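You operate a simulated robot arm through the tools that you are given. There is no shell and no other tool. Be economical: measure what you need, move in short steps, check, and stop when the job is done.

You run a simulated two-armed robot. Do the job below in one go: nothing can be reset, and whatever is moved stays where it is left.

JOB
Take the blue magnet and leave it on the deck of the blue trolley. Put the threaded casting on the top of the steel stand away on the cold shelf. Put the red mug on the top of the flask bench away on the ledge of the drum rack. Take the orange-handled block weight and leave it on top of the grey brick on the top of the flask bench. Take the square core from the top of the flask bench and leave it on top of the silver medium ingot on the top of the flask bench. Fetch the grey bag and set it in the white bucket. Open the kiln door. Do these in any order. Set down upright: threaded casting, red mug, orange-handled block weight.
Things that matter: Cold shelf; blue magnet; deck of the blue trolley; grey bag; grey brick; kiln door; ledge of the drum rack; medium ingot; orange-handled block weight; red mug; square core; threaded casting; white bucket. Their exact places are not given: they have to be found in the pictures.

Only the result counts: the job must be done as asked and must still hold three seconds after the hand-in. Knocking over, shifting, dropping, spilling or breaking anything else fails it.

ROBOT AND FRAMES
Two 6-joint arms with two-finger parallel grippers on one trunk, on a base that drives. Base frame: it is fixed to the floor where the robot stands at the start and does not move with it; the origin is under the middle of the robot, x ahead of it, y to its left, z up. Units: m, degrees, N and s.
The left shoulder is at the start at [0.05, 0.17, 1.26], the right one opposite. Each reaches about 1.092 m from its shoulder. Places, roughly: Cold shelf (62x15 cm) [7.18, -2.58, 1.22]; blue magnet [0.5, 0, 1]; deck of the blue trolley [4.3, -2.9, 0.6]; grey bag (7x7x10 cm) [-3, -4.8, 0.8]; grey brick (17x8x9 cm) [-0.2, -4.6, 0.8]; kiln door [-0.7, -1, 0.9]; ledge of the drum rack [7.9, 1.2, 0.6]; medium ingot [1, -4.75, 0.75]; orange-handled block weight [0, -4.75, 0.75]; red mug (12x17x12 cm) [0.6, -4.7, 0.8]; square core (3x3x6 cm) [-0.5, -4.6, 0.8]; threaded casting (6x6x6 cm) [0.6, 0.2, 1]; white bucket (27x27x20 cm) [-0.9, -1.8, 0.9]. Payload 1.57 kg a hand.
The tool frame of a hand sits at the grasp point between the pads (the TCP): z along the fingers, y along the line on which they close. The tips reach 0.03 m beyond it. Largest opening 0.08 m; finger width 0.017, thickness 0.012; the body of the gripper, 0.04 by 0.082 m, starts 0.08 m behind the TCP.
Orientation is that of the tool frame in the base frame, as [roll, pitch, yaw] about the fixed x, y, z axes, in that order (R = Rz(yaw) Ry(pitch) Rx(roll)). With the fingers straight down and closing along the base's y, the tool's x points along the base's -x, its y along +y and its z along -z.

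CONTROLS
- The arms move only by the tool arm_command. It takes "left_motion", "right_motion" or both (then of equal length, played together; a hand with none holds still); each is a list that holds one entry, the list of rows, each a list of 7 numbers: the turn, a rotation vector about the base's x, y, z in units of 60 degrees (1.0 is 60 degrees), then the shift along the base's x, y, z in units of 250 mm (1.0 is 250 mm), then the opening in per cent of the stroke, from 0 (shut) to 100 (fully open). In form: [[[ax, ay, az, x, y, z, claw], ...]]. A call has 1 to 20 rows; each row is the pose to reach, as a shift and turn from the pose commanded when the call began. A call with a number of a shift or a turn outside -1 to 1 is refused whole. A row lasts 0.2 s, in which the tool goes at most 0.05 m and 8.6 degrees; a call with a longer step from one row to the next is refused whole, and so is a gripper value outside its range. Where a pose cannot be reached the arm comes as near as it can. A force on the tool above 40 N (or 10 N above the force at the start of the call, whichever is more), or a blocked arm, ends the call early, and 0.2 s more pass. The fingers move at their own pace (about 0.045 m/s each) and stop on an object; they squeeze with about 30 N. The grip force told is the motor's: it shows also when the fingers shut on nothing. Time passes only in rows, and 0.2 s behind the last, so rows that repeat a pose let the fingers close. The reply holds the time, the measured pose of the TCP, the force on the tool along the base axes, the opening and the grip force, in the units named above and with some noise, with the torque about the TCP (base axes, N m) and any sound that the robot's microphone picked up.
- Cameras (640 x 400 px; columns grow to the right, rows downward): "scene" is now at [0.0052, -0.0419, 1.8171]; the picture's right is [-0.78, -0.62, 0.00], its down [-0.55, 0.69, -0.47] and it looks along [0.29, -0.37, -0.88] (base axes); focal length 214 px, centre (320, 200). "left" rides on the left gripper at [0.072, 0.007, -0.122] in its tool frame; the picture's right is [-0.09, 1.00, 0.00], its down [-0.84, -0.08, -0.54] and it looks along [-0.54, -0.05, 0.84] (tool axes); focal length 238 px, centre (320, 200). "right" rides on the right gripper at [0.072, -0.007, -0.122] in its tool frame; the picture's right is [0.09, 1.00, 0.00], its down [-0.84, 0.08, -0.54] and it looks along [-0.54, 0.05, 0.84] (tool axes); focal length 238 px, centre (320, 200).
- grab_frame(camera): a new picture of that camera. The clock stands still meanwhile.
- move_column(by): slides the trunk up (or, below 0, down) by that many m; the arms and the scene camera ride with it, the base frame stays. It gives what a move gives, with no picture.
- roll_base(legs): drives the robot by 1 to 6 legs, each [ahead, left, turn to the left] in m, m and degrees, along the robot's own axes; the way and the turn of a leg run together, so that a leg with both is an arc; at most 1.5 m and 180 degrees a leg. The arms and the cameras ride along, it lands a little off, and it stops where it bumps. It gives what a move gives.
- aim_head(pan, tilt): turns the head with the scene camera to pan (to the left, within 86 degrees either way) and tilt (down, from -29 to 69), counted from straight ahead of the robot. It gives what a move gives.
- pixel_to_xyz(camera, pixels): for up to 12 pixels [column, row] of the newest picture of that camera ("zoom" is the newest enlarged one), the place [x, y, z] in the base frame of the surface seen there, good to about 0.002 m, but the place of the scene camera against the robot may be out by one fixed shift of up to 0.018 m in any direction. The clock stands still meanwhile.
- close_up(camera, box): a new picture of the part [left, top, right, bottom] of that camera's present view, enlarged. The clock stands still meanwhile.
- finish_job(): hands the job in; it is judged then, once.

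Keep the steps short. Do not move on a guess: measure, check each grasp and each placing, and mend mistakes. In all there are 131 turns and 154 pictures (those below and enlarged ones count). Leave the grippers open and the arms clear of the work at the hand-in unless told otherwise, and finish with a single line.

The tools are called after "Call:" as a command line: name --argument value ..., lists and objects as JSON in quotes. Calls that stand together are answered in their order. arm_command: Moves the arms, as the interface text tells. Its arguments: {"type":"object","properties":{"left_motion":{"type":"array","items":{"type":"array","items":{"type":"array","items":{"type":"number"}}}},"right_motion":{"type":"array","items":{"type":"array","items":{"type":"array","items":{"type":"number"}}}}},"required":[]} The other tools are called the same way: move_column (by) slides the trunk up or down; roll_base (legs) drives the base; aim_head (pan, tilt) turns the head that bears the scene camera; grab_frame (camera) takes a picture; pixel_to_xyz (camera, pixels) gives the place of the surface under pixels of a picture; close_up (camera, box) takes an enlarged picture of a part of a camera's view; finish_job () hands the job in.

At the start:

```text
t: 0.0
left_position: [0.7995, -0.0982, 1.1495]
left_ee_rot: [180.0, 0.0, 180.0]
left_force: [-0.5, 0.0, 0.2]
left_ft_torque: [0.01, -0.01, -0.01]
left_gripper_width: 0.08
left_gripper_force: 0.0
right_position: [0.447, -0.581, 1.1493]
right_ee_rot: [179.9, 0.0, -179.8]
right_force: [1.0, -0.2, 1.1]
right_ft_torque: [-0.02, 0.01, 0.0]
right_gripper_width: 0.0799
right_gripper_force: 0.1
trunk travel left (down, up): [-0.875, 0.095]
robot x, y, heading: [0.0006, 0.002, -0.1]
head pan, tilt: [-51.7, 62.2]
```

scene: 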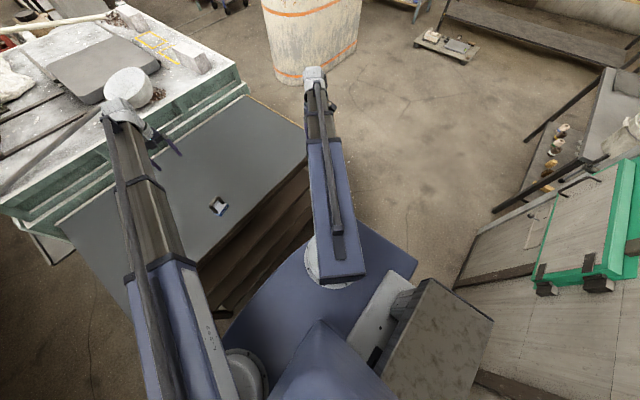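
right: 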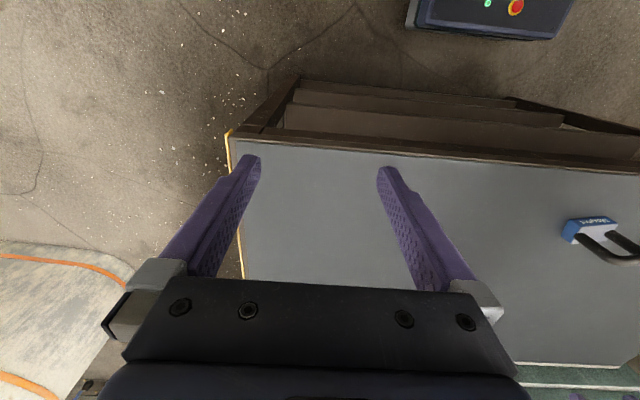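
left: 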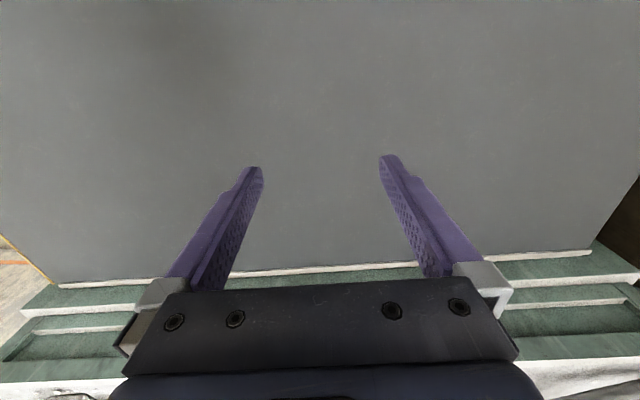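

I see a grey-topped stand ahead with a blue U-handled magnet near the right hand. First I look around with the head.

Call:
aim_head --pan 0 --tilt 50

Call:
grab_frame --camera "scene"

Call:
aim_head --pan -80 --tilt 25

Call:
grab_frame --camera "scene"

Call:
aim_head --pan -20 --tilt 15

Call:
grab_frame --camera "scene"

```text
t: 1.2
left_position: [0.7995, -0.098, 1.1509]
left_ee_rot: [179.9, 0.0, 179.9]
left_force: [-0.3, -0.2, 0.0]
left_ft_torque: [0.0, 0.03, 0.0]
left_gripper_width: 0.0798
left_gripper_force: 0.2
right_position: [0.447, -0.5826, 1.1496]
right_ee_rot: [-180.0, 0.0, 179.9]
right_force: [0.1, 0.6, -0.7]
right_ft_torque: [0.02, 0.02, 0.01]
right_gripper_width: 0.08
right_gripper_force: 0.1
trunk travel left (down, up): [-0.875, 0.095]
robot x, y, heading: [-0.0033, -0.0029, 0.0]
head pan, tilt: [0.0, 50.0]
```

```text
150 pictures are left
```

scene: 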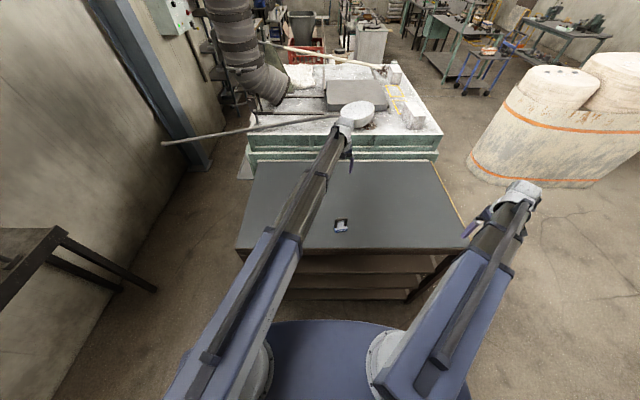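

```text
t: 2.7
left_position: [0.8011, -0.0984, 1.1505]
left_ee_rot: [-180.0, 0.0, 179.9]
left_force: [0.3, 0.4, 0.5]
left_ft_torque: [-0.01, 0.01, 0.0]
left_gripper_width: 0.0798
left_gripper_force: 0.1
right_position: [0.4475, -0.581, 1.1507]
right_ee_rot: [180.0, -0.1, -180.0]
right_force: [0.0, 0.8, 0.4]
right_ft_torque: [0.0, 0.02, -0.01]
right_gripper_width: 0.0801
right_gripper_force: 0.0
trunk travel left (down, up): [-0.875, 0.095]
robot x, y, heading: [-0.003, 0.0004, 0.1]
head pan, tilt: [-80.0, 25.0]
```

```text
149 pictures are left
```

scene: 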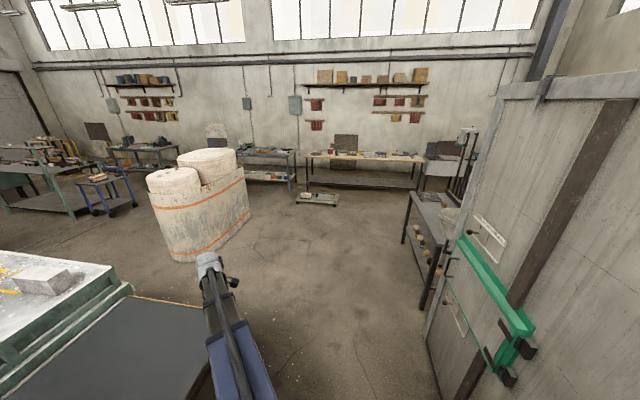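

```text
t: 4.0
left_position: [0.8007, -0.0979, 1.1501]
left_ee_rot: [-180.0, 0.0, 179.9]
left_force: [-0.2, -0.8, 0.2]
left_ft_torque: [0.0, 0.01, 0.0]
left_gripper_width: 0.08
left_gripper_force: 0.0
right_position: [0.4481, -0.5814, 1.1499]
right_ee_rot: [179.9, 0.0, 179.9]
right_force: [-0.1, 0.1, -0.3]
right_ft_torque: [-0.01, -0.01, -0.01]
right_gripper_width: 0.0802
right_gripper_force: 0.1
trunk travel left (down, up): [-0.875, 0.095]
robot x, y, heading: [0.0021, 0.004, 0.0]
head pan, tilt: [-20.0, 15.0]
```

```text
148 pictures are left
```

scene: 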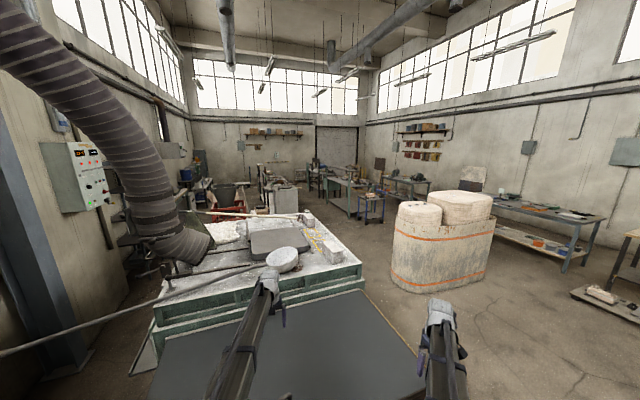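

The left arm hides the casting. I raise and pull it back, then look with the left wrist camera and scene camera.

Call:
arm_command --left_motion '[[[0, 0, 0, -0.1, 0.1, 0.1, 100], [0, 0, 0, -0.25, 0.15, 0.15, 100], [0, 0, 0, -0.4, 0.2, 0.2, 100], [0, 0, 0, -0.55, 0.25, 0.25, 100], [0, 0, 0, -0.7, 0.3, 0.3, 100], [0, 0, 0, -0.85, 0.35, 0.35, 100], [0, 0, 0, -1, 0.4, 0.4, 100]]]'

Call:
aim_head --pan 0 --tilt 60

Call:
grab_frame --camera "scene"

Call:
grab_frame --camera "left"

Call:
grab_frame --camera "right"

```text
t: 5.6
left_position: [0.5516, 0.0001, 1.1514]
left_ee_rot: [-179.9, 0.0, 179.9]
left_force: [-0.1, -0.8, 0.5]
left_ft_torque: [0.02, -0.03, 0.0]
left_gripper_width: 0.08
left_gripper_force: 0.0
left hand out of reach, approached as far as the arm can: row 1, 2, 3, 4, 5, 6, 7
right_position: [0.4467, -0.5811, 1.1501]
right_ee_rot: [180.0, 0.1, -179.9]
right_force: [-0.5, -0.4, 0.2]
right_ft_torque: [0.0, 0.02, 0.02]
right_gripper_width: 0.0799
right_gripper_force: 0.0
trunk travel left (down, up): [-0.875, 0.095]
robot x, y, heading: [-0.0016, 0.0009, 0.0]
head pan, tilt: [-20.0, 15.0]
```

```text
t: 6.8
left_position: [0.5545, 0.0011, 1.1499]
left_ee_rot: [180.0, 0.0, 179.9]
left_force: [-0.2, -0.8, -0.1]
left_ft_torque: [0.0, 0.02, 0.02]
left_gripper_width: 0.0799
left_gripper_force: 0.1
right_position: [0.4465, -0.5819, 1.1512]
right_ee_rot: [180.0, 0.0, -180.0]
right_force: [0.1, -0.4, -0.1]
right_ft_torque: [0.02, -0.01, -0.01]
right_gripper_width: 0.0798
right_gripper_force: 0.1
trunk travel left (down, up): [-0.875, 0.095]
robot x, y, heading: [-0.0011, -0.0008, -0.1]
head pan, tilt: [0.0, 60.0]
```

```text
147 pictures are left
```

scene: 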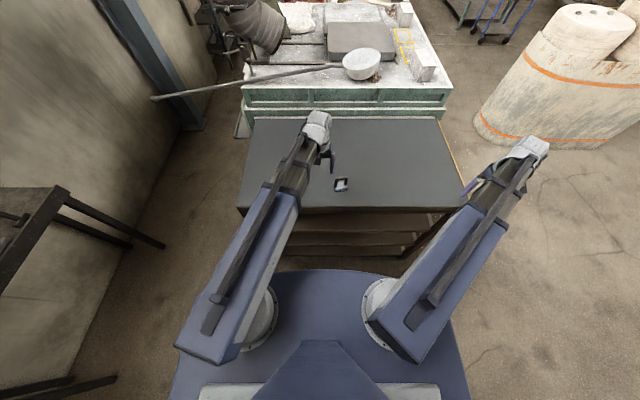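

```text
146 pictures are left
```

left: 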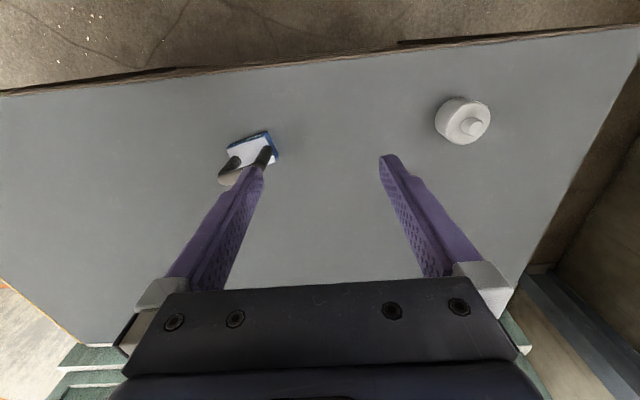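

```text
145 pictures are left
```

right: 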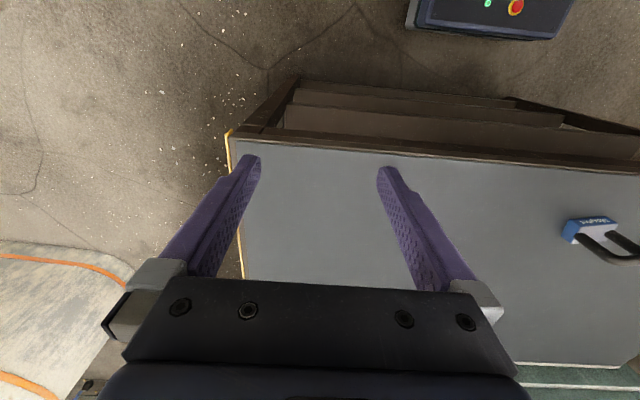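

The casting is at (463,120) and the magnet at (250,155) in the left picture. I measure both, including the magnet's parts and the stand top.

Call:
pixel_to_xyz --camera "left" --pixels '[[450, 113], [474, 128], [490, 115], [437, 118], [240, 147], [232, 166], [266, 154], [226, 180], [275, 155], [262, 131], [330, 200], [228, 148]]'

Call:
close_up --camera "left" --box '[190, 70, 510, 270]'

Call:
close_up --camera "right" --box '[520, 190, 640, 290]'

```text
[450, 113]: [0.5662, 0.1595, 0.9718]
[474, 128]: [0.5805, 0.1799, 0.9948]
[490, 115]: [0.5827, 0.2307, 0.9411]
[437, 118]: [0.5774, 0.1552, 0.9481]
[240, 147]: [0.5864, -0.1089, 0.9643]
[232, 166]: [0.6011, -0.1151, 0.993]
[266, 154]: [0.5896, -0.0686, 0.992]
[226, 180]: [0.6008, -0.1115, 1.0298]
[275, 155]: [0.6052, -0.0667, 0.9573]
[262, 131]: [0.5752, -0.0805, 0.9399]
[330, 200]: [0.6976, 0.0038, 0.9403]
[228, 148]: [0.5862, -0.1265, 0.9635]
```

```text
2.00 times, centred on (350, 170) of left
```

zoom: 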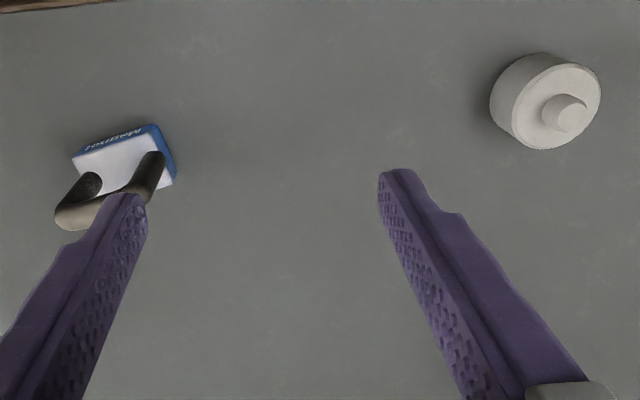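

```text
4.00 times, centred on (580, 240) of right
```

zoom: 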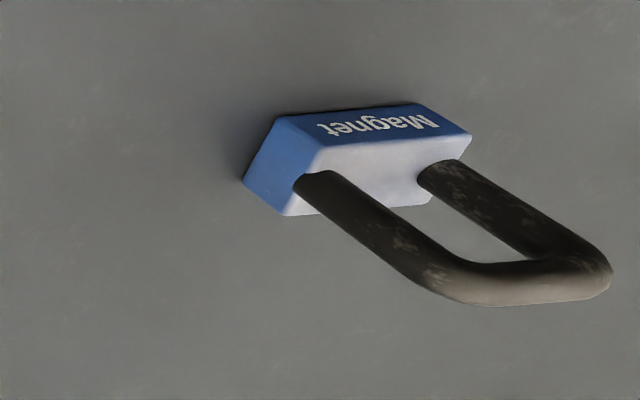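

Stand top is at z≈0.940. I measure the magnet's block and handle in the enlarged right picture.

Call:
pixel_to_xyz --camera "zoom" --pixels '[[322, 146], [470, 138], [285, 212], [430, 200], [276, 120], [420, 104], [320, 180], [435, 175], [440, 280], [590, 272], [515, 275], [248, 178]]'

```text
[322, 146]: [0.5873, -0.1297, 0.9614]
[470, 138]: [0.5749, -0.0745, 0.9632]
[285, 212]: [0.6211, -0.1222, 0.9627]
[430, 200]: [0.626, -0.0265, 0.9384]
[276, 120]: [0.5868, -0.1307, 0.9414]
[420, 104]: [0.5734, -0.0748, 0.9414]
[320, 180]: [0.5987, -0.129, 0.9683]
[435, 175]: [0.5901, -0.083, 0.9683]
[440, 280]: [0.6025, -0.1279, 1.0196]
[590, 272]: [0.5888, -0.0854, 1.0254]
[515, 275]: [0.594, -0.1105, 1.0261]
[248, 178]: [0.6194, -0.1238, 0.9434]
```

Magnet: block centre ≈(0.598,−0.098), turned 12°, handle top ≈1.03. I move the right hand toward it and the left hand above the casting.

Call:
arm_command --left_motion '[[[0, 0, 0, 0.02, 0.12, 0, 100], [0, 0, 0, 0.04, 0.24, 0, 100], [0, 0, 0, 0.06, 0.36, 0, 100], [0, 0, 0, 0.08, 0.48, 0, 100], [0, 0, 0, 0.1, 0.6, 0, 100], [0, 0, 0, 0.12, 0.72, 0, 100], [0, 0, 0, 0.12, 0.72, 0, 100]]]' --right_motion '[[[0, 0, 0.03, 0.09, 0.15, 0, 100], [0, 0, 0.06, 0.18, 0.3, 0, 100], [0, 0, 0.09, 0.27, 0.45, 0, 100], [0, 0, 0.12, 0.36, 0.6, 0, 100], [0, 0, 0.15, 0.45, 0.75, 0, 100], [0, 0, 0.18, 0.54, 0.9, 0, 100], [0, 0, 0.2, 0.604, 1, 0, 100]]]'

Call:
arm_command --right_motion '[[[0, 0, 0, 0, 0.18, 0, 100], [0, 0, 0, 0, 0.36, 0, 100], [0, 0, 0, 0, 0.54, 0, 100], [0, 0, 0, 0, 0.72, 0, 100], [0, 0, 0, 0, 0.93, 0, 100], [0, 0, 0, 0, 0.93, 0, 100]]]'

Call:
grab_frame --camera "right"

Call:
grab_frame --camera "left"

```text
t: 8.3
left_position: [0.5806, 0.1811, 1.1508]
left_ee_rot: [-179.9, 0.0, 179.9]
left_force: [0.1, -1.0, 0.6]
left_ft_torque: [-0.01, 0.01, 0.01]
left_gripper_width: 0.0803
left_gripper_force: 0.0
right_position: [0.5983, -0.3319, 1.1496]
right_ee_rot: [-180.0, 0.0, -168.1]
right_force: [0.5, -0.1, -0.2]
right_ft_torque: [0.02, 0.0, -0.01]
right_gripper_width: 0.0798
right_gripper_force: 0.0
trunk travel left (down, up): [-0.875, 0.095]
robot x, y, heading: [-0.0035, -0.0032, 0.1]
head pan, tilt: [0.0, 60.0]
```

```text
refused: row 5 steps farther than a row can; nothing moved
```

```text
142 pictures are left
```

right: 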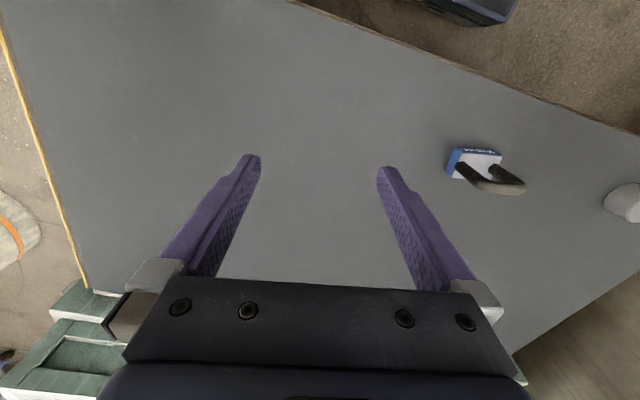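

```text
141 pictures are left
```

left: 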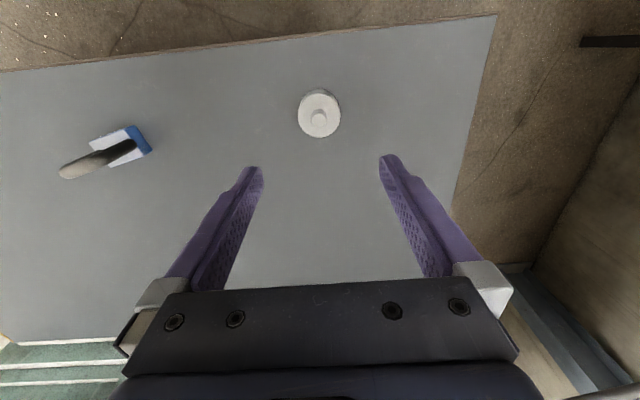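

The right hand still has to go 0.233 m left. I redo that with smaller steps and measure the casting.

Call:
arm_command --right_motion '[[[0, 0, 0, 0, 0.18, 0, 100], [0, 0, 0, 0, 0.36, 0, 100], [0, 0, 0, 0, 0.54, 0, 100], [0, 0, 0, 0, 0.72, 0, 100], [0, 0, 0, 0, 0.87, 0, 100], [0, 0, 0, 0, 0.93, 0, 100], [0, 0, 0, 0, 0.93, 0, 100]]]'

Call:
close_up --camera "left" --box '[270, 70, 370, 160]'

Call:
grab_frame --camera "right"

```text
t: 9.9
left_position: [0.5804, 0.1808, 1.1509]
left_ee_rot: [-180.0, 0.0, 179.9]
left_force: [0.7, -1.0, 0.7]
left_ft_torque: [-0.01, 0.0, -0.01]
left_gripper_width: 0.0798
left_gripper_force: 0.2
right_position: [0.5982, -0.0985, 1.1502]
right_ee_rot: [-179.9, 0.0, -168.1]
right_force: [-0.2, 0.0, 0.7]
right_ft_torque: [-0.02, -0.02, -0.02]
right_gripper_width: 0.0803
right_gripper_force: 0.0
trunk travel left (down, up): [-0.875, 0.095]
robot x, y, heading: [0.0028, 0.0027, 0.0]
head pan, tilt: [0.0, 60.0]
```

```text
4.44 times, centred on (320, 115) of left
```

zoom: 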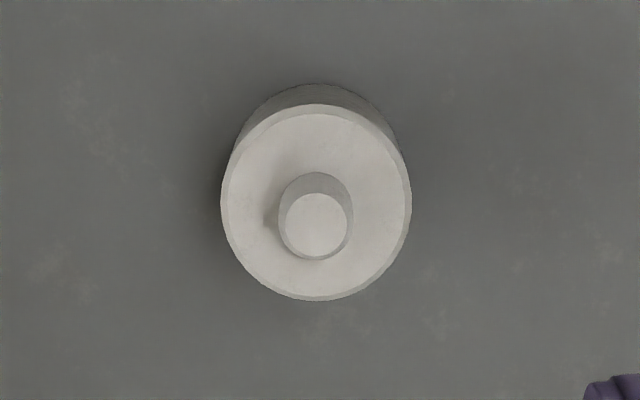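

```text
139 pictures are left
```

right: 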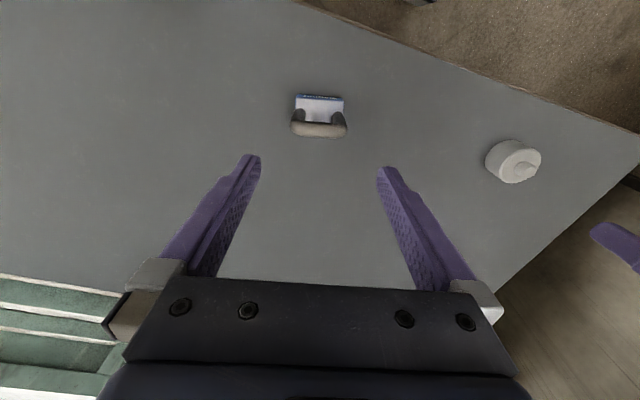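

Call:
pixel_to_xyz --camera "zoom" --pixels '[[224, 200], [408, 200], [316, 225], [316, 108], [316, 296], [250, 150]]'

Call:
pixel_to_xyz --camera "right" --pixels '[[293, 125], [345, 125], [320, 129], [320, 107], [297, 98], [343, 98]]'

```text
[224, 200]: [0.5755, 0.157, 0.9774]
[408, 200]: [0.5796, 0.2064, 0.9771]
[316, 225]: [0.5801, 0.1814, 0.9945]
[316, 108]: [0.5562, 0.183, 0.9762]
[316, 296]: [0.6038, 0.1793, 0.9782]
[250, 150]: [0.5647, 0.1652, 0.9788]
```

```text
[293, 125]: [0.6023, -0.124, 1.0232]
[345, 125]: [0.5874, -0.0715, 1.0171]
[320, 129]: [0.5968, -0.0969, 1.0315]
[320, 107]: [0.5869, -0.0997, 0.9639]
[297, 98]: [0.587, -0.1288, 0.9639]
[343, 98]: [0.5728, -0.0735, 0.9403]
```

Casting: centre (0.580,0.1815), Ø0.05, body top 0.978. Both hands are lined up; I lower each and close.

Call:
arm_command --left_motion '[[[0, 0, 0, 0, 0, -0.18, 100], [0, 0, 0, 0, 0, -0.36, 100], [0, 0, 0, 0, 0, -0.5, 100], [0, 0, 0, 0, 0, -0.6, 100], [0, 0, 0, 0, 0, -0.66, 100], [0, 0, 0, 0, 0, -0.704, 100], [0, 0, 0, 0, 0, -0.704, 100]]]' --right_motion '[[[0, 0, 0, 0, 0, -0.14, 100], [0, 0, 0, 0, 0, -0.28, 100], [0, 0, 0, 0, 0, -0.4, 100], [0, 0, 0, 0, 0, -0.5, 100], [0, 0, 0, 0, 0, -0.55, 100], [0, 0, 0, 0, 0, -0.588, 100], [0, 0, 0, 0, 0, -0.588, 100]]]'

Call:
grab_frame --camera "left"

Call:
grab_frame --camera "right"

```text
t: 11.6
left_position: [0.5813, 0.1822, 1.1505]
left_ee_rot: [-179.9, -0.1, 179.9]
left_force: [-0.1, 0.1, -0.2]
left_ft_torque: [0.0, -0.04, -0.03]
left_gripper_width: 0.08
left_gripper_force: 0.0
left hand out of reach, approached as far as the arm can: row 1, 2, 3, 4, 5, 6, 7
right_position: [0.5979, -0.0977, 1.1501]
right_ee_rot: [179.9, 0.0, -167.9]
right_force: [0.3, 0.2, 0.4]
right_ft_torque: [0.01, -0.02, 0.0]
right_gripper_width: 0.0801
right_gripper_force: 0.0
right hand out of reach, approached as far as the arm can: row 1, 2, 3, 4, 5, 6, 7
trunk travel left (down, up): [-0.875, 0.095]
robot x, y, heading: [-0.0003, -0.0005, -0.1]
head pan, tilt: [0.0, 60.0]
```

```text
138 pictures are left
```

left: 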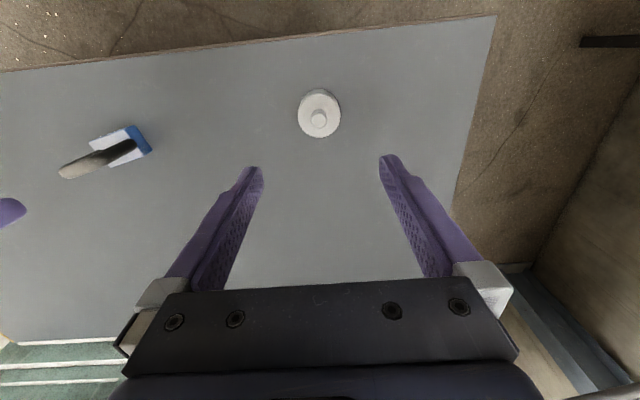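

```text
137 pictures are left
```

right: 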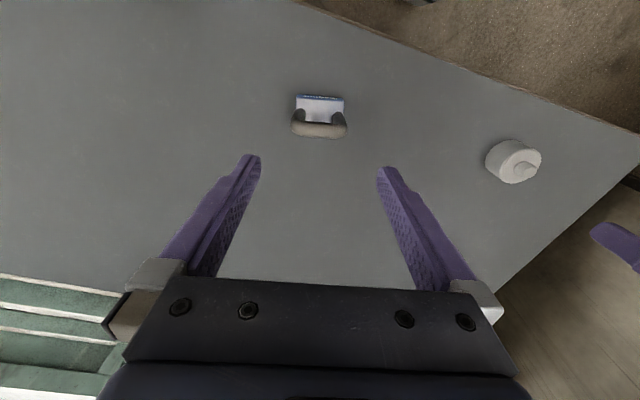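

Neither hand moves in z: the arms seem to work at a fixed height and the trunk sets it. I test whether the wrist can pitch, using the left hand.

Call:
arm_command --left_motion '[[[0, -0.14, 0, 0, 0, 0, 100], [0, -0.28, 0, 0, 0, 0, 100], [0, -0.42, 0, 0, 0, 0, 100], [0, -0.5, 0, 0, 0, 0, 100], [0, -0.5, 0, 0, 0, 0, 100]]]'

Call:
grab_frame --camera "scene"

```text
t: 12.8
left_position: [0.584, 0.1796, 1.1798]
left_ee_rot: [180.0, 30.0, 179.8]
left_force: [0.1, 0.2, 0.1]
left_ft_torque: [-0.01, -0.03, -0.01]
left_gripper_width: 0.0801
left_gripper_force: 0.0
left hand out of reach, approached as far as the arm can: row 2, 3, 4, 5
right_position: [0.5977, -0.0987, 1.1499]
right_ee_rot: [-180.0, 0.0, -168.0]
right_force: [0.7, 0.3, -0.8]
right_ft_torque: [-0.01, 0.02, -0.01]
right_gripper_width: 0.08
right_gripper_force: 0.0
trunk travel left (down, up): [-0.875, 0.095]
robot x, y, heading: [0.0021, -0.0023, -0.1]
head pan, tilt: [0.0, 60.0]
```

```text
136 pictures are left
```

scene: 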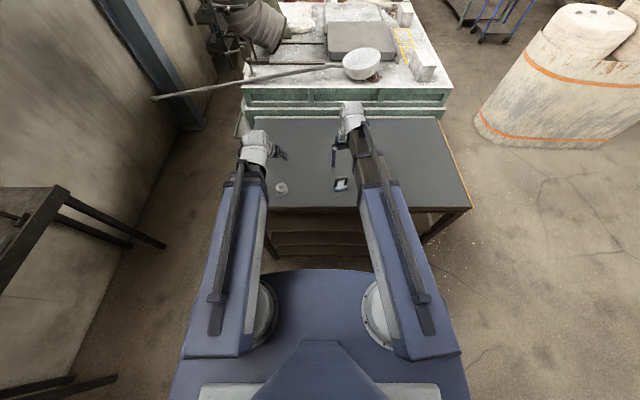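

The wrist pitches: TCP height = wrist height (≈1.37 + trunk) − 0.22·cos(tilt). The shelf is high, so I'll grasp both objects with fingers tilted 60°. I tilt both hands above their objects first.

Call:
arm_command --left_motion '[[[0, -0.125, 0, 0, 0, 0.064, 100], [0, -0.25, 0, 0, 0, 0.14, 100], [0, -0.375, 0, 0, 0, 0.226, 100], [0, -0.5, 0, -0.01, 0, 0.322, 100], [0, -0.5, 0, -0.016, 0.004, 0.322, 100], [0, -0.5, 0, -0.016, 0.004, 0.322, 100], [0, -0.5, 0, -0.016, 0.004, 0.322, 100], [0, -0.5, 0, -0.016, 0.004, 0.322, 100], [0, -0.5, 0, -0.016, 0.004, 0.322, 100]]]' --right_motion '[[[0.026, -0.122, 0, 0, 0, 0.0075, 100], [0.052, -0.245, 0, 0, 0, 0.03, 100], [0.078, -0.367, 0, 0, 0, 0.067, 100], [0.104, -0.489, 0, 0, 0, 0.118, 100], [0.13, -0.611, 0, 0, 0, 0.182, 100], [0.156, -0.734, 0, 0, 0, 0.258, 100], [0.182, -0.856, 0, 0, 0, 0.344, 100], [0.208, -0.978, 0, 0, 0, 0.44, 100], [0.208, -0.978, 0, 0, 0, 0.44, 100]]]'

Call:
grab_frame --camera "scene"

```text
t: 14.8
left_position: [0.6476, 0.1846, 1.2603]
left_ee_rot: [179.7, 59.8, 179.7]
left_force: [0.5, -0.5, 0.3]
left_ft_torque: [-0.01, 0.01, 0.0]
left_gripper_width: 0.0798
left_gripper_force: 0.0
left hand out of reach, approached as far as the arm can: row 1, 2, 3, 4, 5, 6, 7, 8, 9
right_position: [0.6426, -0.0913, 1.2599]
right_ee_rot: [-180.0, 60.0, -168.1]
right_force: [0.0, -0.5, 0.3]
right_ft_torque: [-0.02, 0.0, 0.04]
right_gripper_width: 0.0802
right_gripper_force: 0.1
right hand out of reach, approached as far as the arm can: row 6, 7, 8, 9
trunk travel left (down, up): [-0.875, 0.095]
robot x, y, heading: [-0.0044, 0.0009, 0.2]
head pan, tilt: [0.0, 60.0]
```

```text
135 pictures are left
```

scene: 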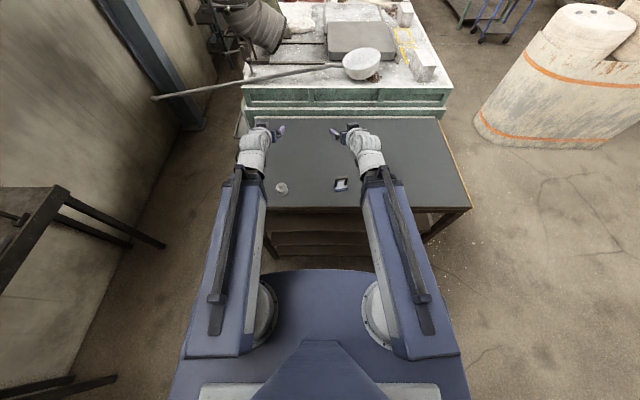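

The wrist can't come closer to the shoulder than about 0.4 m. I back the base 0.15 m, then re-centre both hands.

Call:
roll_base --legs '[[-0.15, 0, 0]]'

```text
t: 16.1
left_position: [0.4983, 0.1847, 1.2619]
left_ee_rot: [179.8, 60.0, 179.6]
left_force: [-0.7, 0.7, -0.1]
left_ft_torque: [0.02, -0.01, -0.02]
left_gripper_width: 0.0803
left_gripper_force: 0.1
right_position: [0.4908, -0.091, 1.2626]
right_ee_rot: [-180.0, 60.1, -168.2]
right_force: [-0.3, -0.2, 0.0]
right_ft_torque: [-0.01, -0.01, -0.02]
right_gripper_width: 0.08
right_gripper_force: 0.0
trunk travel left (down, up): [-0.875, 0.095]
robot x, y, heading: [-0.1488, 0.0007, -0.0]
head pan, tilt: [0.0, 60.0]
```

Call:
arm_command --left_motion '[[[0, 0, 0, 0.16, 0, 0, 100], [0, 0, 0, 0.328, -0.012, 0, 100], [0, 0, 0, 0.328, -0.012, 0, 100], [0, 0, 0, 0.328, -0.012, 0, 100]]]' --right_motion '[[[0, 0, 0, 0.16, -0.01, 0, 100], [0, 0, 0, 0.32, -0.02, 0, 100], [0, 0, 0, 0.424, -0.028, 0, 100], [0, 0, 0, 0.424, -0.028, 0, 100]]]'

Call:
move_column --by -0.17

Call:
grab_frame --camera "left"

Call:
grab_frame --camera "right"

```text
t: 17.1
left_position: [0.5799, 0.179, 1.2598]
left_ee_rot: [179.8, 59.9, 179.7]
left_force: [-0.8, -0.4, 0.1]
left_ft_torque: [-0.02, -0.01, 0.01]
left_gripper_width: 0.08
left_gripper_force: 0.1
right_position: [0.5966, -0.0969, 1.2604]
right_ee_rot: [179.9, 59.9, -168.0]
right_force: [-0.2, -0.3, -0.3]
right_ft_torque: [0.0, 0.01, 0.02]
right_gripper_width: 0.0799
right_gripper_force: 0.0
trunk travel left (down, up): [-0.875, 0.095]
robot x, y, heading: [-0.1462, 0.0022, -0.2]
head pan, tilt: [0.0, 60.0]
```

```text
t: 19.0
left_position: [0.5802, 0.1785, 1.0905]
left_ee_rot: [179.7, 59.9, 179.6]
left_force: [0.1, 0.1, 0.4]
left_ft_torque: [-0.01, -0.04, -0.02]
left_gripper_width: 0.0801
left_gripper_force: 0.1
right_position: [0.5972, -0.0978, 1.0897]
right_ee_rot: [179.9, 59.8, -168.1]
right_force: [0.2, 0.2, 0.0]
right_ft_torque: [-0.02, 0.0, -0.03]
right_gripper_width: 0.0802
right_gripper_force: 0.1
trunk travel left (down, up): [-0.705, 0.265]
robot x, y, heading: [-0.1509, 0.002, -0.3]
head pan, tilt: [0.0, 60.0]
```

```text
134 pictures are left
```

left: 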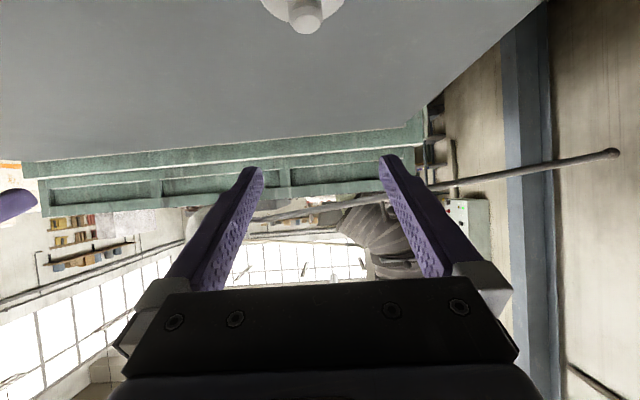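

```text
133 pictures are left
```

right: 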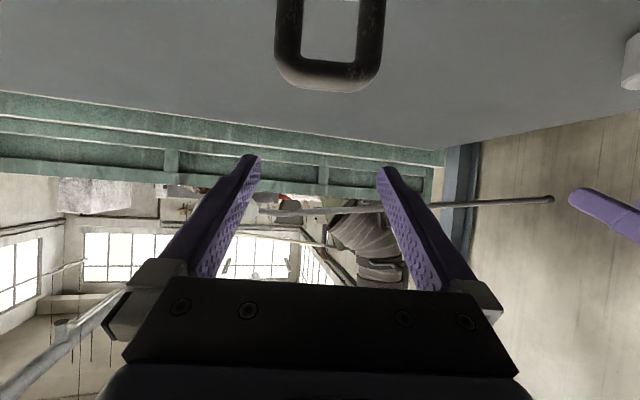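

Call:
pixel_to_xyz --camera "left" --pixels '[[306, 14], [343, 8], [262, 4]]'

Call:
pixel_to_xyz --camera "right" --pixels '[[277, 40], [383, 40], [330, 75]]'

```text
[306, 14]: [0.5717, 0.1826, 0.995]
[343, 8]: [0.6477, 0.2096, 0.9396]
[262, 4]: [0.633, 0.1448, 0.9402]
```

```text
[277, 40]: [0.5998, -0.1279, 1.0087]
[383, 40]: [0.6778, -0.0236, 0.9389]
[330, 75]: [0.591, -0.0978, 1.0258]
```

Both are lined up (casting 3 mm to the left). I nudge and lower to TCP≈0.969.

Call:
arm_command --left_motion '[[[0, 0, 0, 0, 0.013, 0, 100], [0, 0, 0, 0, 0.013, 0, 100]]]'

Call:
move_column --by -0.121

Call:
grab_frame --camera "scene"

```text
t: 19.6
left_position: [0.5799, 0.1836, 1.0904]
left_ee_rot: [179.8, 59.9, 179.6]
left_force: [-0.4, 0.0, -0.1]
left_ft_torque: [0.0, 0.02, 0.02]
left_gripper_width: 0.08
left_gripper_force: 0.1
right_position: [0.5974, -0.0974, 1.0906]
right_ee_rot: [-180.0, 59.9, -168.1]
right_force: [0.8, 0.2, -0.7]
right_ft_torque: [0.01, 0.01, 0.02]
right_gripper_width: 0.0799
right_gripper_force: 0.2
trunk travel left (down, up): [-0.705, 0.265]
robot x, y, heading: [-0.1472, 0.0015, -0.2]
head pan, tilt: [0.0, 60.0]
```

```text
t: 21.1
left_position: [0.5805, 0.1831, 0.9692]
left_ee_rot: [179.9, 59.9, 179.8]
left_force: [-1.5, -0.5, -0.2]
left_ft_torque: [-0.05, 0.02, -0.02]
left_gripper_width: 0.0803
left_gripper_force: 0.0
right_position: [0.5975, -0.0975, 0.9695]
right_ee_rot: [-179.9, 60.0, -168.1]
right_force: [-0.8, -0.2, 0.0]
right_ft_torque: [0.02, 0.0, 0.01]
right_gripper_width: 0.0797
right_gripper_force: 0.0
trunk travel left (down, up): [-0.584, 0.386]
robot x, y, heading: [-0.1488, -0.0029, 0.1]
head pan, tilt: [0.0, 60.0]
```

```text
132 pictures are left
```

scene: 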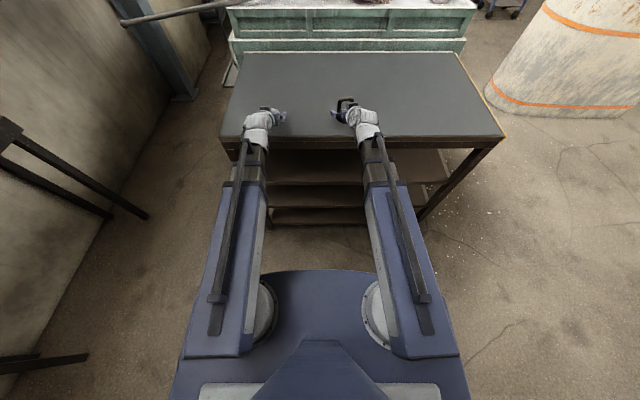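

Forces are near zero, so both are in place. I close both hands.

Call:
arm_command --left_motion '[[[0, 0, 0, 0, 0, 0, 40], [0, 0, 0, 0, 0, 0, 0], [0, 0, 0, 0, 0, 0, 0], [0, 0, 0, 0, 0, 0, 0], [0, 0, 0, 0, 0, 0, 0], [0, 0, 0, 0, 0, 0, 0]]]' --right_motion '[[[0, 0, 0, 0, 0, 0, 40], [0, 0, 0, 0, 0, 0, 0], [0, 0, 0, 0, 0, 0, 0], [0, 0, 0, 0, 0, 0, 0], [0, 0, 0, 0, 0, 0, 0], [0, 0, 0, 0, 0, 0, 0]]]'

Call:
move_column --by 0.03

Call:
grab_frame --camera "left"

Call:
grab_frame --camera "right"

```text
t: 22.6
left_position: [0.5793, 0.1844, 0.9687]
left_ee_rot: [179.9, 59.9, 179.7]
left_force: [0.8, 0.5, 1.5]
left_ft_torque: [-0.09, 0.01, 0.02]
left_gripper_width: 0.0514
left_gripper_force: 30.5
right_position: [0.5963, -0.0982, 0.9688]
right_ee_rot: [-179.9, 59.9, -168.1]
right_force: [1.4, -1.3, 1.8]
right_ft_torque: [0.07, -0.04, -0.05]
right_gripper_width: 0.0633
right_gripper_force: 30.0
trunk travel left (down, up): [-0.584, 0.386]
robot x, y, heading: [-0.1467, 0.0003, -0.2]
head pan, tilt: [0.0, 60.0]
```

```text
t: 23.3
left_position: [0.581, 0.1831, 0.9975]
left_ee_rot: [179.7, 59.9, 179.7]
left_force: [-0.3, -0.5, -1.6]
left_ft_torque: [0.0, -0.01, 0.01]
left_gripper_width: 0.0511
left_gripper_force: 29.9
right_position: [0.5969, -0.0983, 0.9992]
right_ee_rot: [180.0, 59.9, -168.0]
right_force: [0.5, 0.0, -3.0]
right_ft_torque: [-0.03, 0.02, 0.01]
right_gripper_width: 0.0633
right_gripper_force: 29.6
trunk travel left (down, up): [-0.614, 0.356]
robot x, y, heading: [-0.1438, -0.0001, -0.2]
head pan, tilt: [0.0, 60.0]
```

```text
131 pictures are left
```

left: 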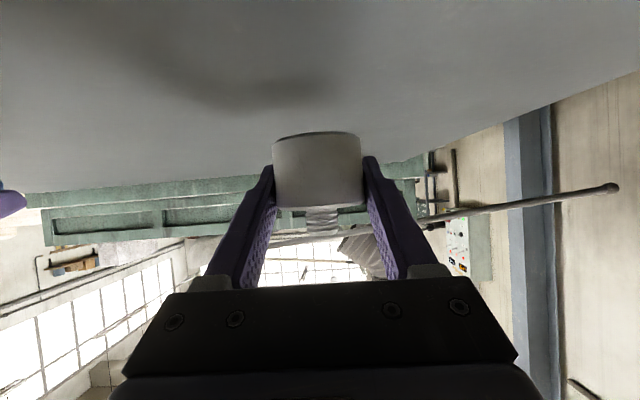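

```text
130 pictures are left
```

right: 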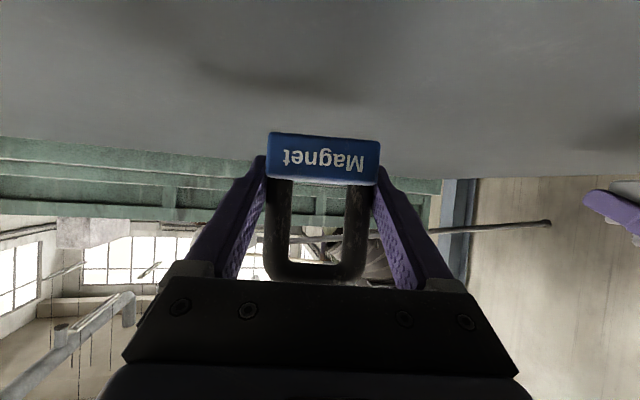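

Both are lifted. I raise the trunk and look toward the trolley to plan the path.

Call:
move_column --by 0.25

Call:
aim_head --pan -38 --tilt 20

Call:
grab_frame --camera "scene"

```text
t: 25.9
left_position: [0.5803, 0.1835, 1.2499]
left_ee_rot: [179.8, 59.8, 179.6]
left_force: [-0.1, 0.5, -2.3]
left_ft_torque: [0.0, 0.02, -0.01]
left_gripper_width: 0.0511
left_gripper_force: 30.2
right_position: [0.5973, -0.0977, 1.2489]
right_ee_rot: [-180.0, 59.9, -168.1]
right_force: [-0.3, -0.5, -2.3]
right_ft_torque: [0.0, 0.02, 0.03]
right_gripper_width: 0.0629
right_gripper_force: 30.3
trunk travel left (down, up): [-0.864, 0.106]
robot x, y, heading: [-0.1475, 0.0003, -0.1]
head pan, tilt: [0.0, 60.0]
```

```text
t: 26.9
left_position: [0.5797, 0.1851, 1.2481]
left_ee_rot: [179.8, 59.8, 179.6]
left_force: [0.6, 0.2, -2.7]
left_ft_torque: [-0.01, -0.01, 0.0]
left_gripper_width: 0.0512
left_gripper_force: 30.0
right_position: [0.5967, -0.0966, 1.2477]
right_ee_rot: [-180.0, 59.9, -168.1]
right_force: [0.4, -0.3, -2.3]
right_ft_torque: [0.02, 0.02, 0.0]
right_gripper_width: 0.063
right_gripper_force: 29.7
trunk travel left (down, up): [-0.864, 0.106]
robot x, y, heading: [-0.1474, -0.0003, -0.3]
head pan, tilt: [-38.0, 20.0]
```

```text
129 pictures are left
```

scene: 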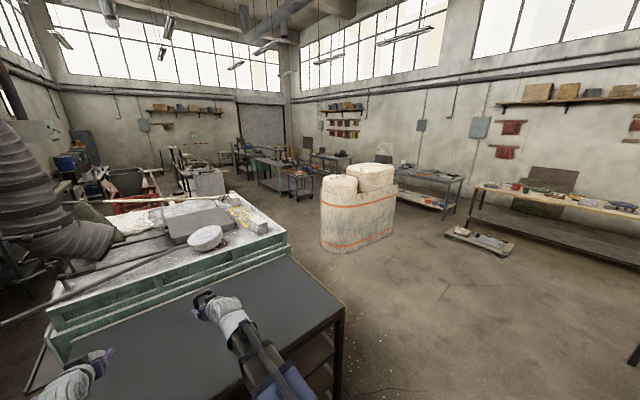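

Call:
pixel_to_xyz --camera "scene" --pixels '[[330, 252], [388, 240], [290, 245], [345, 310], [300, 190], [290, 182], [265, 180], [400, 195], [445, 210], [470, 250], [350, 265], [250, 170]]'

Call:
close_up --camera "scene" --box '[130, 100, 350, 240]'

```text
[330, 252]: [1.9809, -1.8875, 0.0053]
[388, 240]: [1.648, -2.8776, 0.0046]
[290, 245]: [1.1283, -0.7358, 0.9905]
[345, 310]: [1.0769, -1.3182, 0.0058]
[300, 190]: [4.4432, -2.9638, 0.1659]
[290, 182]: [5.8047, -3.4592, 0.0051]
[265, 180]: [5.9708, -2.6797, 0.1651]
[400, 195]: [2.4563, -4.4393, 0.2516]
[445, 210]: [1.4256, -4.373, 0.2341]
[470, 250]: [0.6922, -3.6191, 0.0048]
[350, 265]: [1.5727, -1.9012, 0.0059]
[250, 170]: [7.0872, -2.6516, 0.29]
```

```text
2.86 times, centred on (240, 170) of scene
```

zoom: 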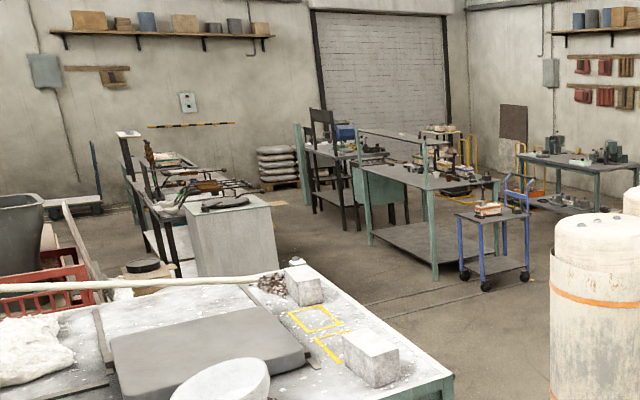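

Call:
pixel_to_xyz --camera "zoom" --pixels '[[452, 378], [330, 270], [295, 258], [556, 300], [463, 278], [485, 288], [525, 276], [478, 217], [462, 214], [520, 213], [433, 278], [500, 330]]'

Call:
close_up --camera "scene" --box '[270, 140, 350, 200]'

```text
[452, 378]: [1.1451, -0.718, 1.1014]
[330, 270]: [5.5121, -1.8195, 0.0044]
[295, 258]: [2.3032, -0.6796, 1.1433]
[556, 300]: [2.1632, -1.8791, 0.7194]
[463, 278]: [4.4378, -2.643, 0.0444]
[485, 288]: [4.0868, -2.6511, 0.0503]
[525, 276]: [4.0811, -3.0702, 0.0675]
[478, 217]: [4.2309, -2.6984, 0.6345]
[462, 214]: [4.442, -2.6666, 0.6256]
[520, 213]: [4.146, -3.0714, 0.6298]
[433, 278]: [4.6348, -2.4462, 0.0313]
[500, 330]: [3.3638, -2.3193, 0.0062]
```

```text
6.67 times, centred on (310, 170) of scene
```

zoom: 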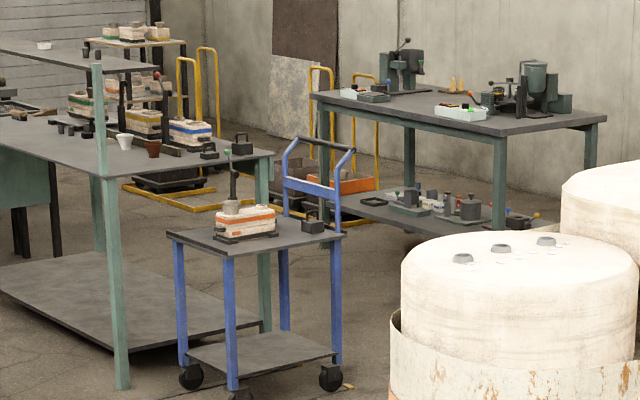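

Trolley deck: x 4.08–4.44, y −2.65…−3.08, z≈0.63. Before strafing right, I check the kiln clearance.

Call:
aim_head --pan -86 --tilt 45

Call:
grab_frame --camera "scene"

Call:
pixel_to_xyz --camera "scene" --pixels '[[430, 380], [460, 300], [440, 250], [500, 200], [560, 250], [600, 330], [410, 180], [560, 180], [120, 250], [620, 390]]'

```text
t: 28.1
left_position: [0.5808, 0.1837, 1.2477]
left_ee_rot: [179.7, 59.9, 179.6]
left_force: [0.8, -0.2, -2.4]
left_ft_torque: [-0.01, 0.0, 0.03]
left_gripper_width: 0.0512
left_gripper_force: 30.1
right_position: [0.5976, -0.0971, 1.249]
right_ee_rot: [180.0, 59.9, -168.0]
right_force: [-0.2, 0.0, -2.8]
right_ft_torque: [0.02, 0.04, -0.02]
right_gripper_width: 0.063
right_gripper_force: 30.0
trunk travel left (down, up): [-0.864, 0.106]
robot x, y, heading: [-0.1508, -0.0019, -0.2]
head pan, tilt: [-85.9, 45.0]
```

```text
126 pictures are left
```

scene: 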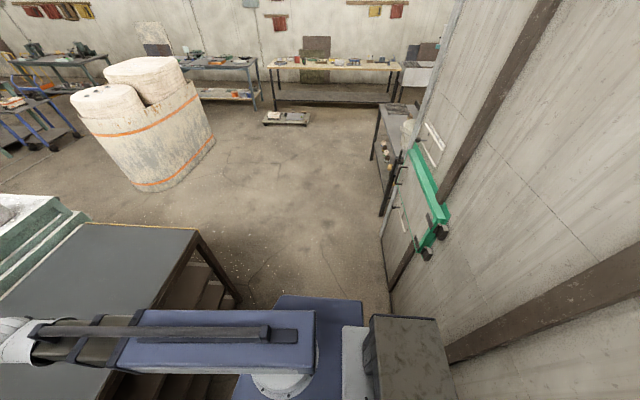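

```text
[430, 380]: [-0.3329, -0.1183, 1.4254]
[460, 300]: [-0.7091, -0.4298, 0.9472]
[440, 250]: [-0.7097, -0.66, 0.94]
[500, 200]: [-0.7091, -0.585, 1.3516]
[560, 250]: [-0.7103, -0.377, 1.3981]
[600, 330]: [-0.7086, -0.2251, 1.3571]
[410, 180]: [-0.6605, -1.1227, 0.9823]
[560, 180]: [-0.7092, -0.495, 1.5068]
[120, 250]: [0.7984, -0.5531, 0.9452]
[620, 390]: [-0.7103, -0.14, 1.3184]
```

The kiln wall is at x=−0.71; the lane at y≈−1.26 is clear. I strafe right, drive ahead and turn toward the trolley.

Call:
roll_base --legs '[[0, -1.26, 0], [1.5, 0, 0], [1.5, 0, 0], [0.2, 0, -45]]'

Call:
aim_head --pan 5 --tilt 35

Call:
grab_frame --camera "scene"

```text
t: 50.6
left_position: [3.6849, -1.6394, 1.248]
left_ee_rot: [179.8, 59.8, 135.5]
left_force: [-0.2, -0.9, -2.7]
left_ft_torque: [0.0, 0.05, 0.02]
left_gripper_width: 0.0513
left_gripper_force: 30.1
right_position: [3.5028, -1.8543, 1.2485]
right_ee_rot: [179.9, 59.8, 147.9]
right_force: [0.6, 0.0, -3.8]
right_ft_torque: [0.02, 0.02, -0.01]
right_gripper_width: 0.0634
right_gripper_force: 29.8
trunk travel left (down, up): [-0.864, 0.106]
robot x, y, heading: [3.032, -1.2645, -44.2]
head pan, tilt: [-85.9, 45.0]
```

```text
t: 52.2
left_position: [3.6848, -1.6385, 1.2499]
left_ee_rot: [179.8, 59.9, 135.7]
left_force: [-0.3, -0.8, -2.6]
left_ft_torque: [0.0, 0.04, -0.02]
left_gripper_width: 0.0512
left_gripper_force: 30.7
right_position: [3.5015, -1.8539, 1.2494]
right_ee_rot: [-179.9, 59.9, 147.9]
right_force: [-0.2, 0.0, -2.6]
right_ft_torque: [-0.01, 0.01, -0.01]
right_gripper_width: 0.063
right_gripper_force: 29.9
trunk travel left (down, up): [-0.864, 0.106]
robot x, y, heading: [3.0316, -1.2652, -44.0]
head pan, tilt: [5.0, 35.0]
```

```text
125 pictures are left
```

scene: 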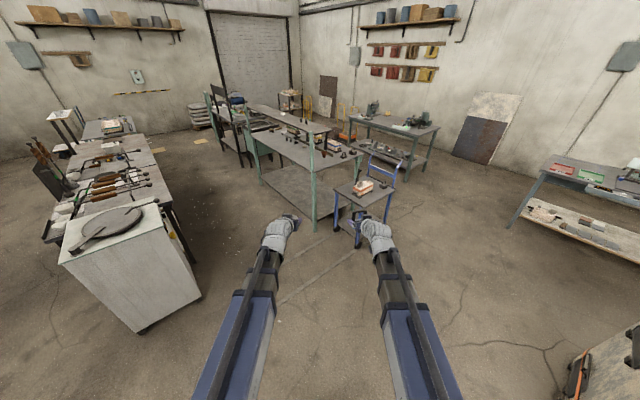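

Call:
close_up --camera "scene" --box '[310, 150, 410, 250]'

Call:
pixel_to_xyz --camera "scene" --pixels '[[316, 228], [308, 160], [361, 150], [600, 360], [575, 398], [510, 225], [530, 380]]'

```text
4.00 times, centred on (360, 200) of scene
```

zoom: 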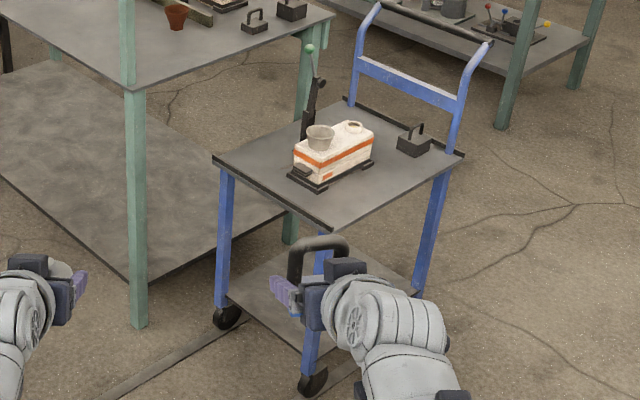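

```text
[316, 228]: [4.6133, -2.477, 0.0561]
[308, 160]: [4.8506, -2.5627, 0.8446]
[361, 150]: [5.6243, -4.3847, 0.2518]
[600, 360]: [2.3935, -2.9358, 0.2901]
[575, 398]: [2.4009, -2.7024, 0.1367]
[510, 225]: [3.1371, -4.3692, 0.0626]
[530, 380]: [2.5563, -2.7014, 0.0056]
```

Call:
pixel_to_xyz --camera "zoom" --pixels '[[216, 157], [328, 222], [460, 157], [350, 103], [320, 187], [372, 163], [298, 178], [415, 145], [260, 160], [340, 210], [420, 170], [333, 17]]'

```text
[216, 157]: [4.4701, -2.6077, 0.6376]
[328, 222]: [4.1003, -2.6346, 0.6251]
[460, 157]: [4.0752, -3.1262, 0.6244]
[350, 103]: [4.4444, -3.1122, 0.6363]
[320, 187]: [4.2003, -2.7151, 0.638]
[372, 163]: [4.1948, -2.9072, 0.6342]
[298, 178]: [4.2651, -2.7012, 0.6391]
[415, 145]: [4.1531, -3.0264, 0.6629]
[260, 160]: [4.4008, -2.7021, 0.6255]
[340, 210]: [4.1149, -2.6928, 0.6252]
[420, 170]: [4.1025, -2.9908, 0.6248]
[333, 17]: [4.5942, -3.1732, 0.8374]
```

Deck spans x 4.09–4.46, y −2.62…−3.12, z 0.625; its north-west corner is free. I square up to heading 0 west of the trolley.

Call:
roll_base --legs '[[0, 0, 44], [0.36, -1.31, 0]]'

Call:
aim_head --pan -5 --tilt 55

Call:
grab_frame --camera "scene"

```text
t: 61.1
left_position: [4.1366, -2.3807, 1.2492]
left_ee_rot: [179.9, 59.7, 180.0]
left_force: [0.0, -0.9, -2.1]
left_ft_torque: [0.0, 0.0, -0.01]
left_gripper_width: 0.051
left_gripper_force: 30.0
right_position: [4.1562, -2.6614, 1.2483]
right_ee_rot: [180.0, 59.9, -167.8]
right_force: [-0.4, 0.1, -3.2]
right_ft_torque: [0.0, 0.03, 0.04]
right_gripper_width: 0.0633
right_gripper_force: 30.0
trunk travel left (down, up): [-0.864, 0.106]
robot x, y, heading: [3.4073, -2.5704, 0.1]
head pan, tilt: [5.0, 35.0]
```

```text
t: 61.9
left_position: [4.1378, -2.3791, 1.2485]
left_ee_rot: [179.8, 59.8, 179.9]
left_force: [0.1, 0.2, -2.0]
left_ft_torque: [-0.02, -0.04, 0.01]
left_gripper_width: 0.0513
left_gripper_force: 30.5
right_position: [4.1549, -2.6617, 1.249]
right_ee_rot: [-179.9, 59.9, -167.8]
right_force: [0.5, -0.6, -2.0]
right_ft_torque: [0.01, -0.01, -0.03]
right_gripper_width: 0.0633
right_gripper_force: 30.3
trunk travel left (down, up): [-0.864, 0.106]
robot x, y, heading: [3.4075, -2.5654, 0.1]
head pan, tilt: [-5.0, 55.0]
```

```text
123 pictures are left
```

scene: 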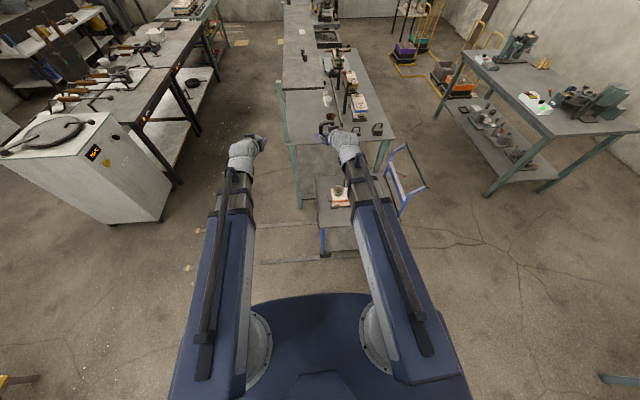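

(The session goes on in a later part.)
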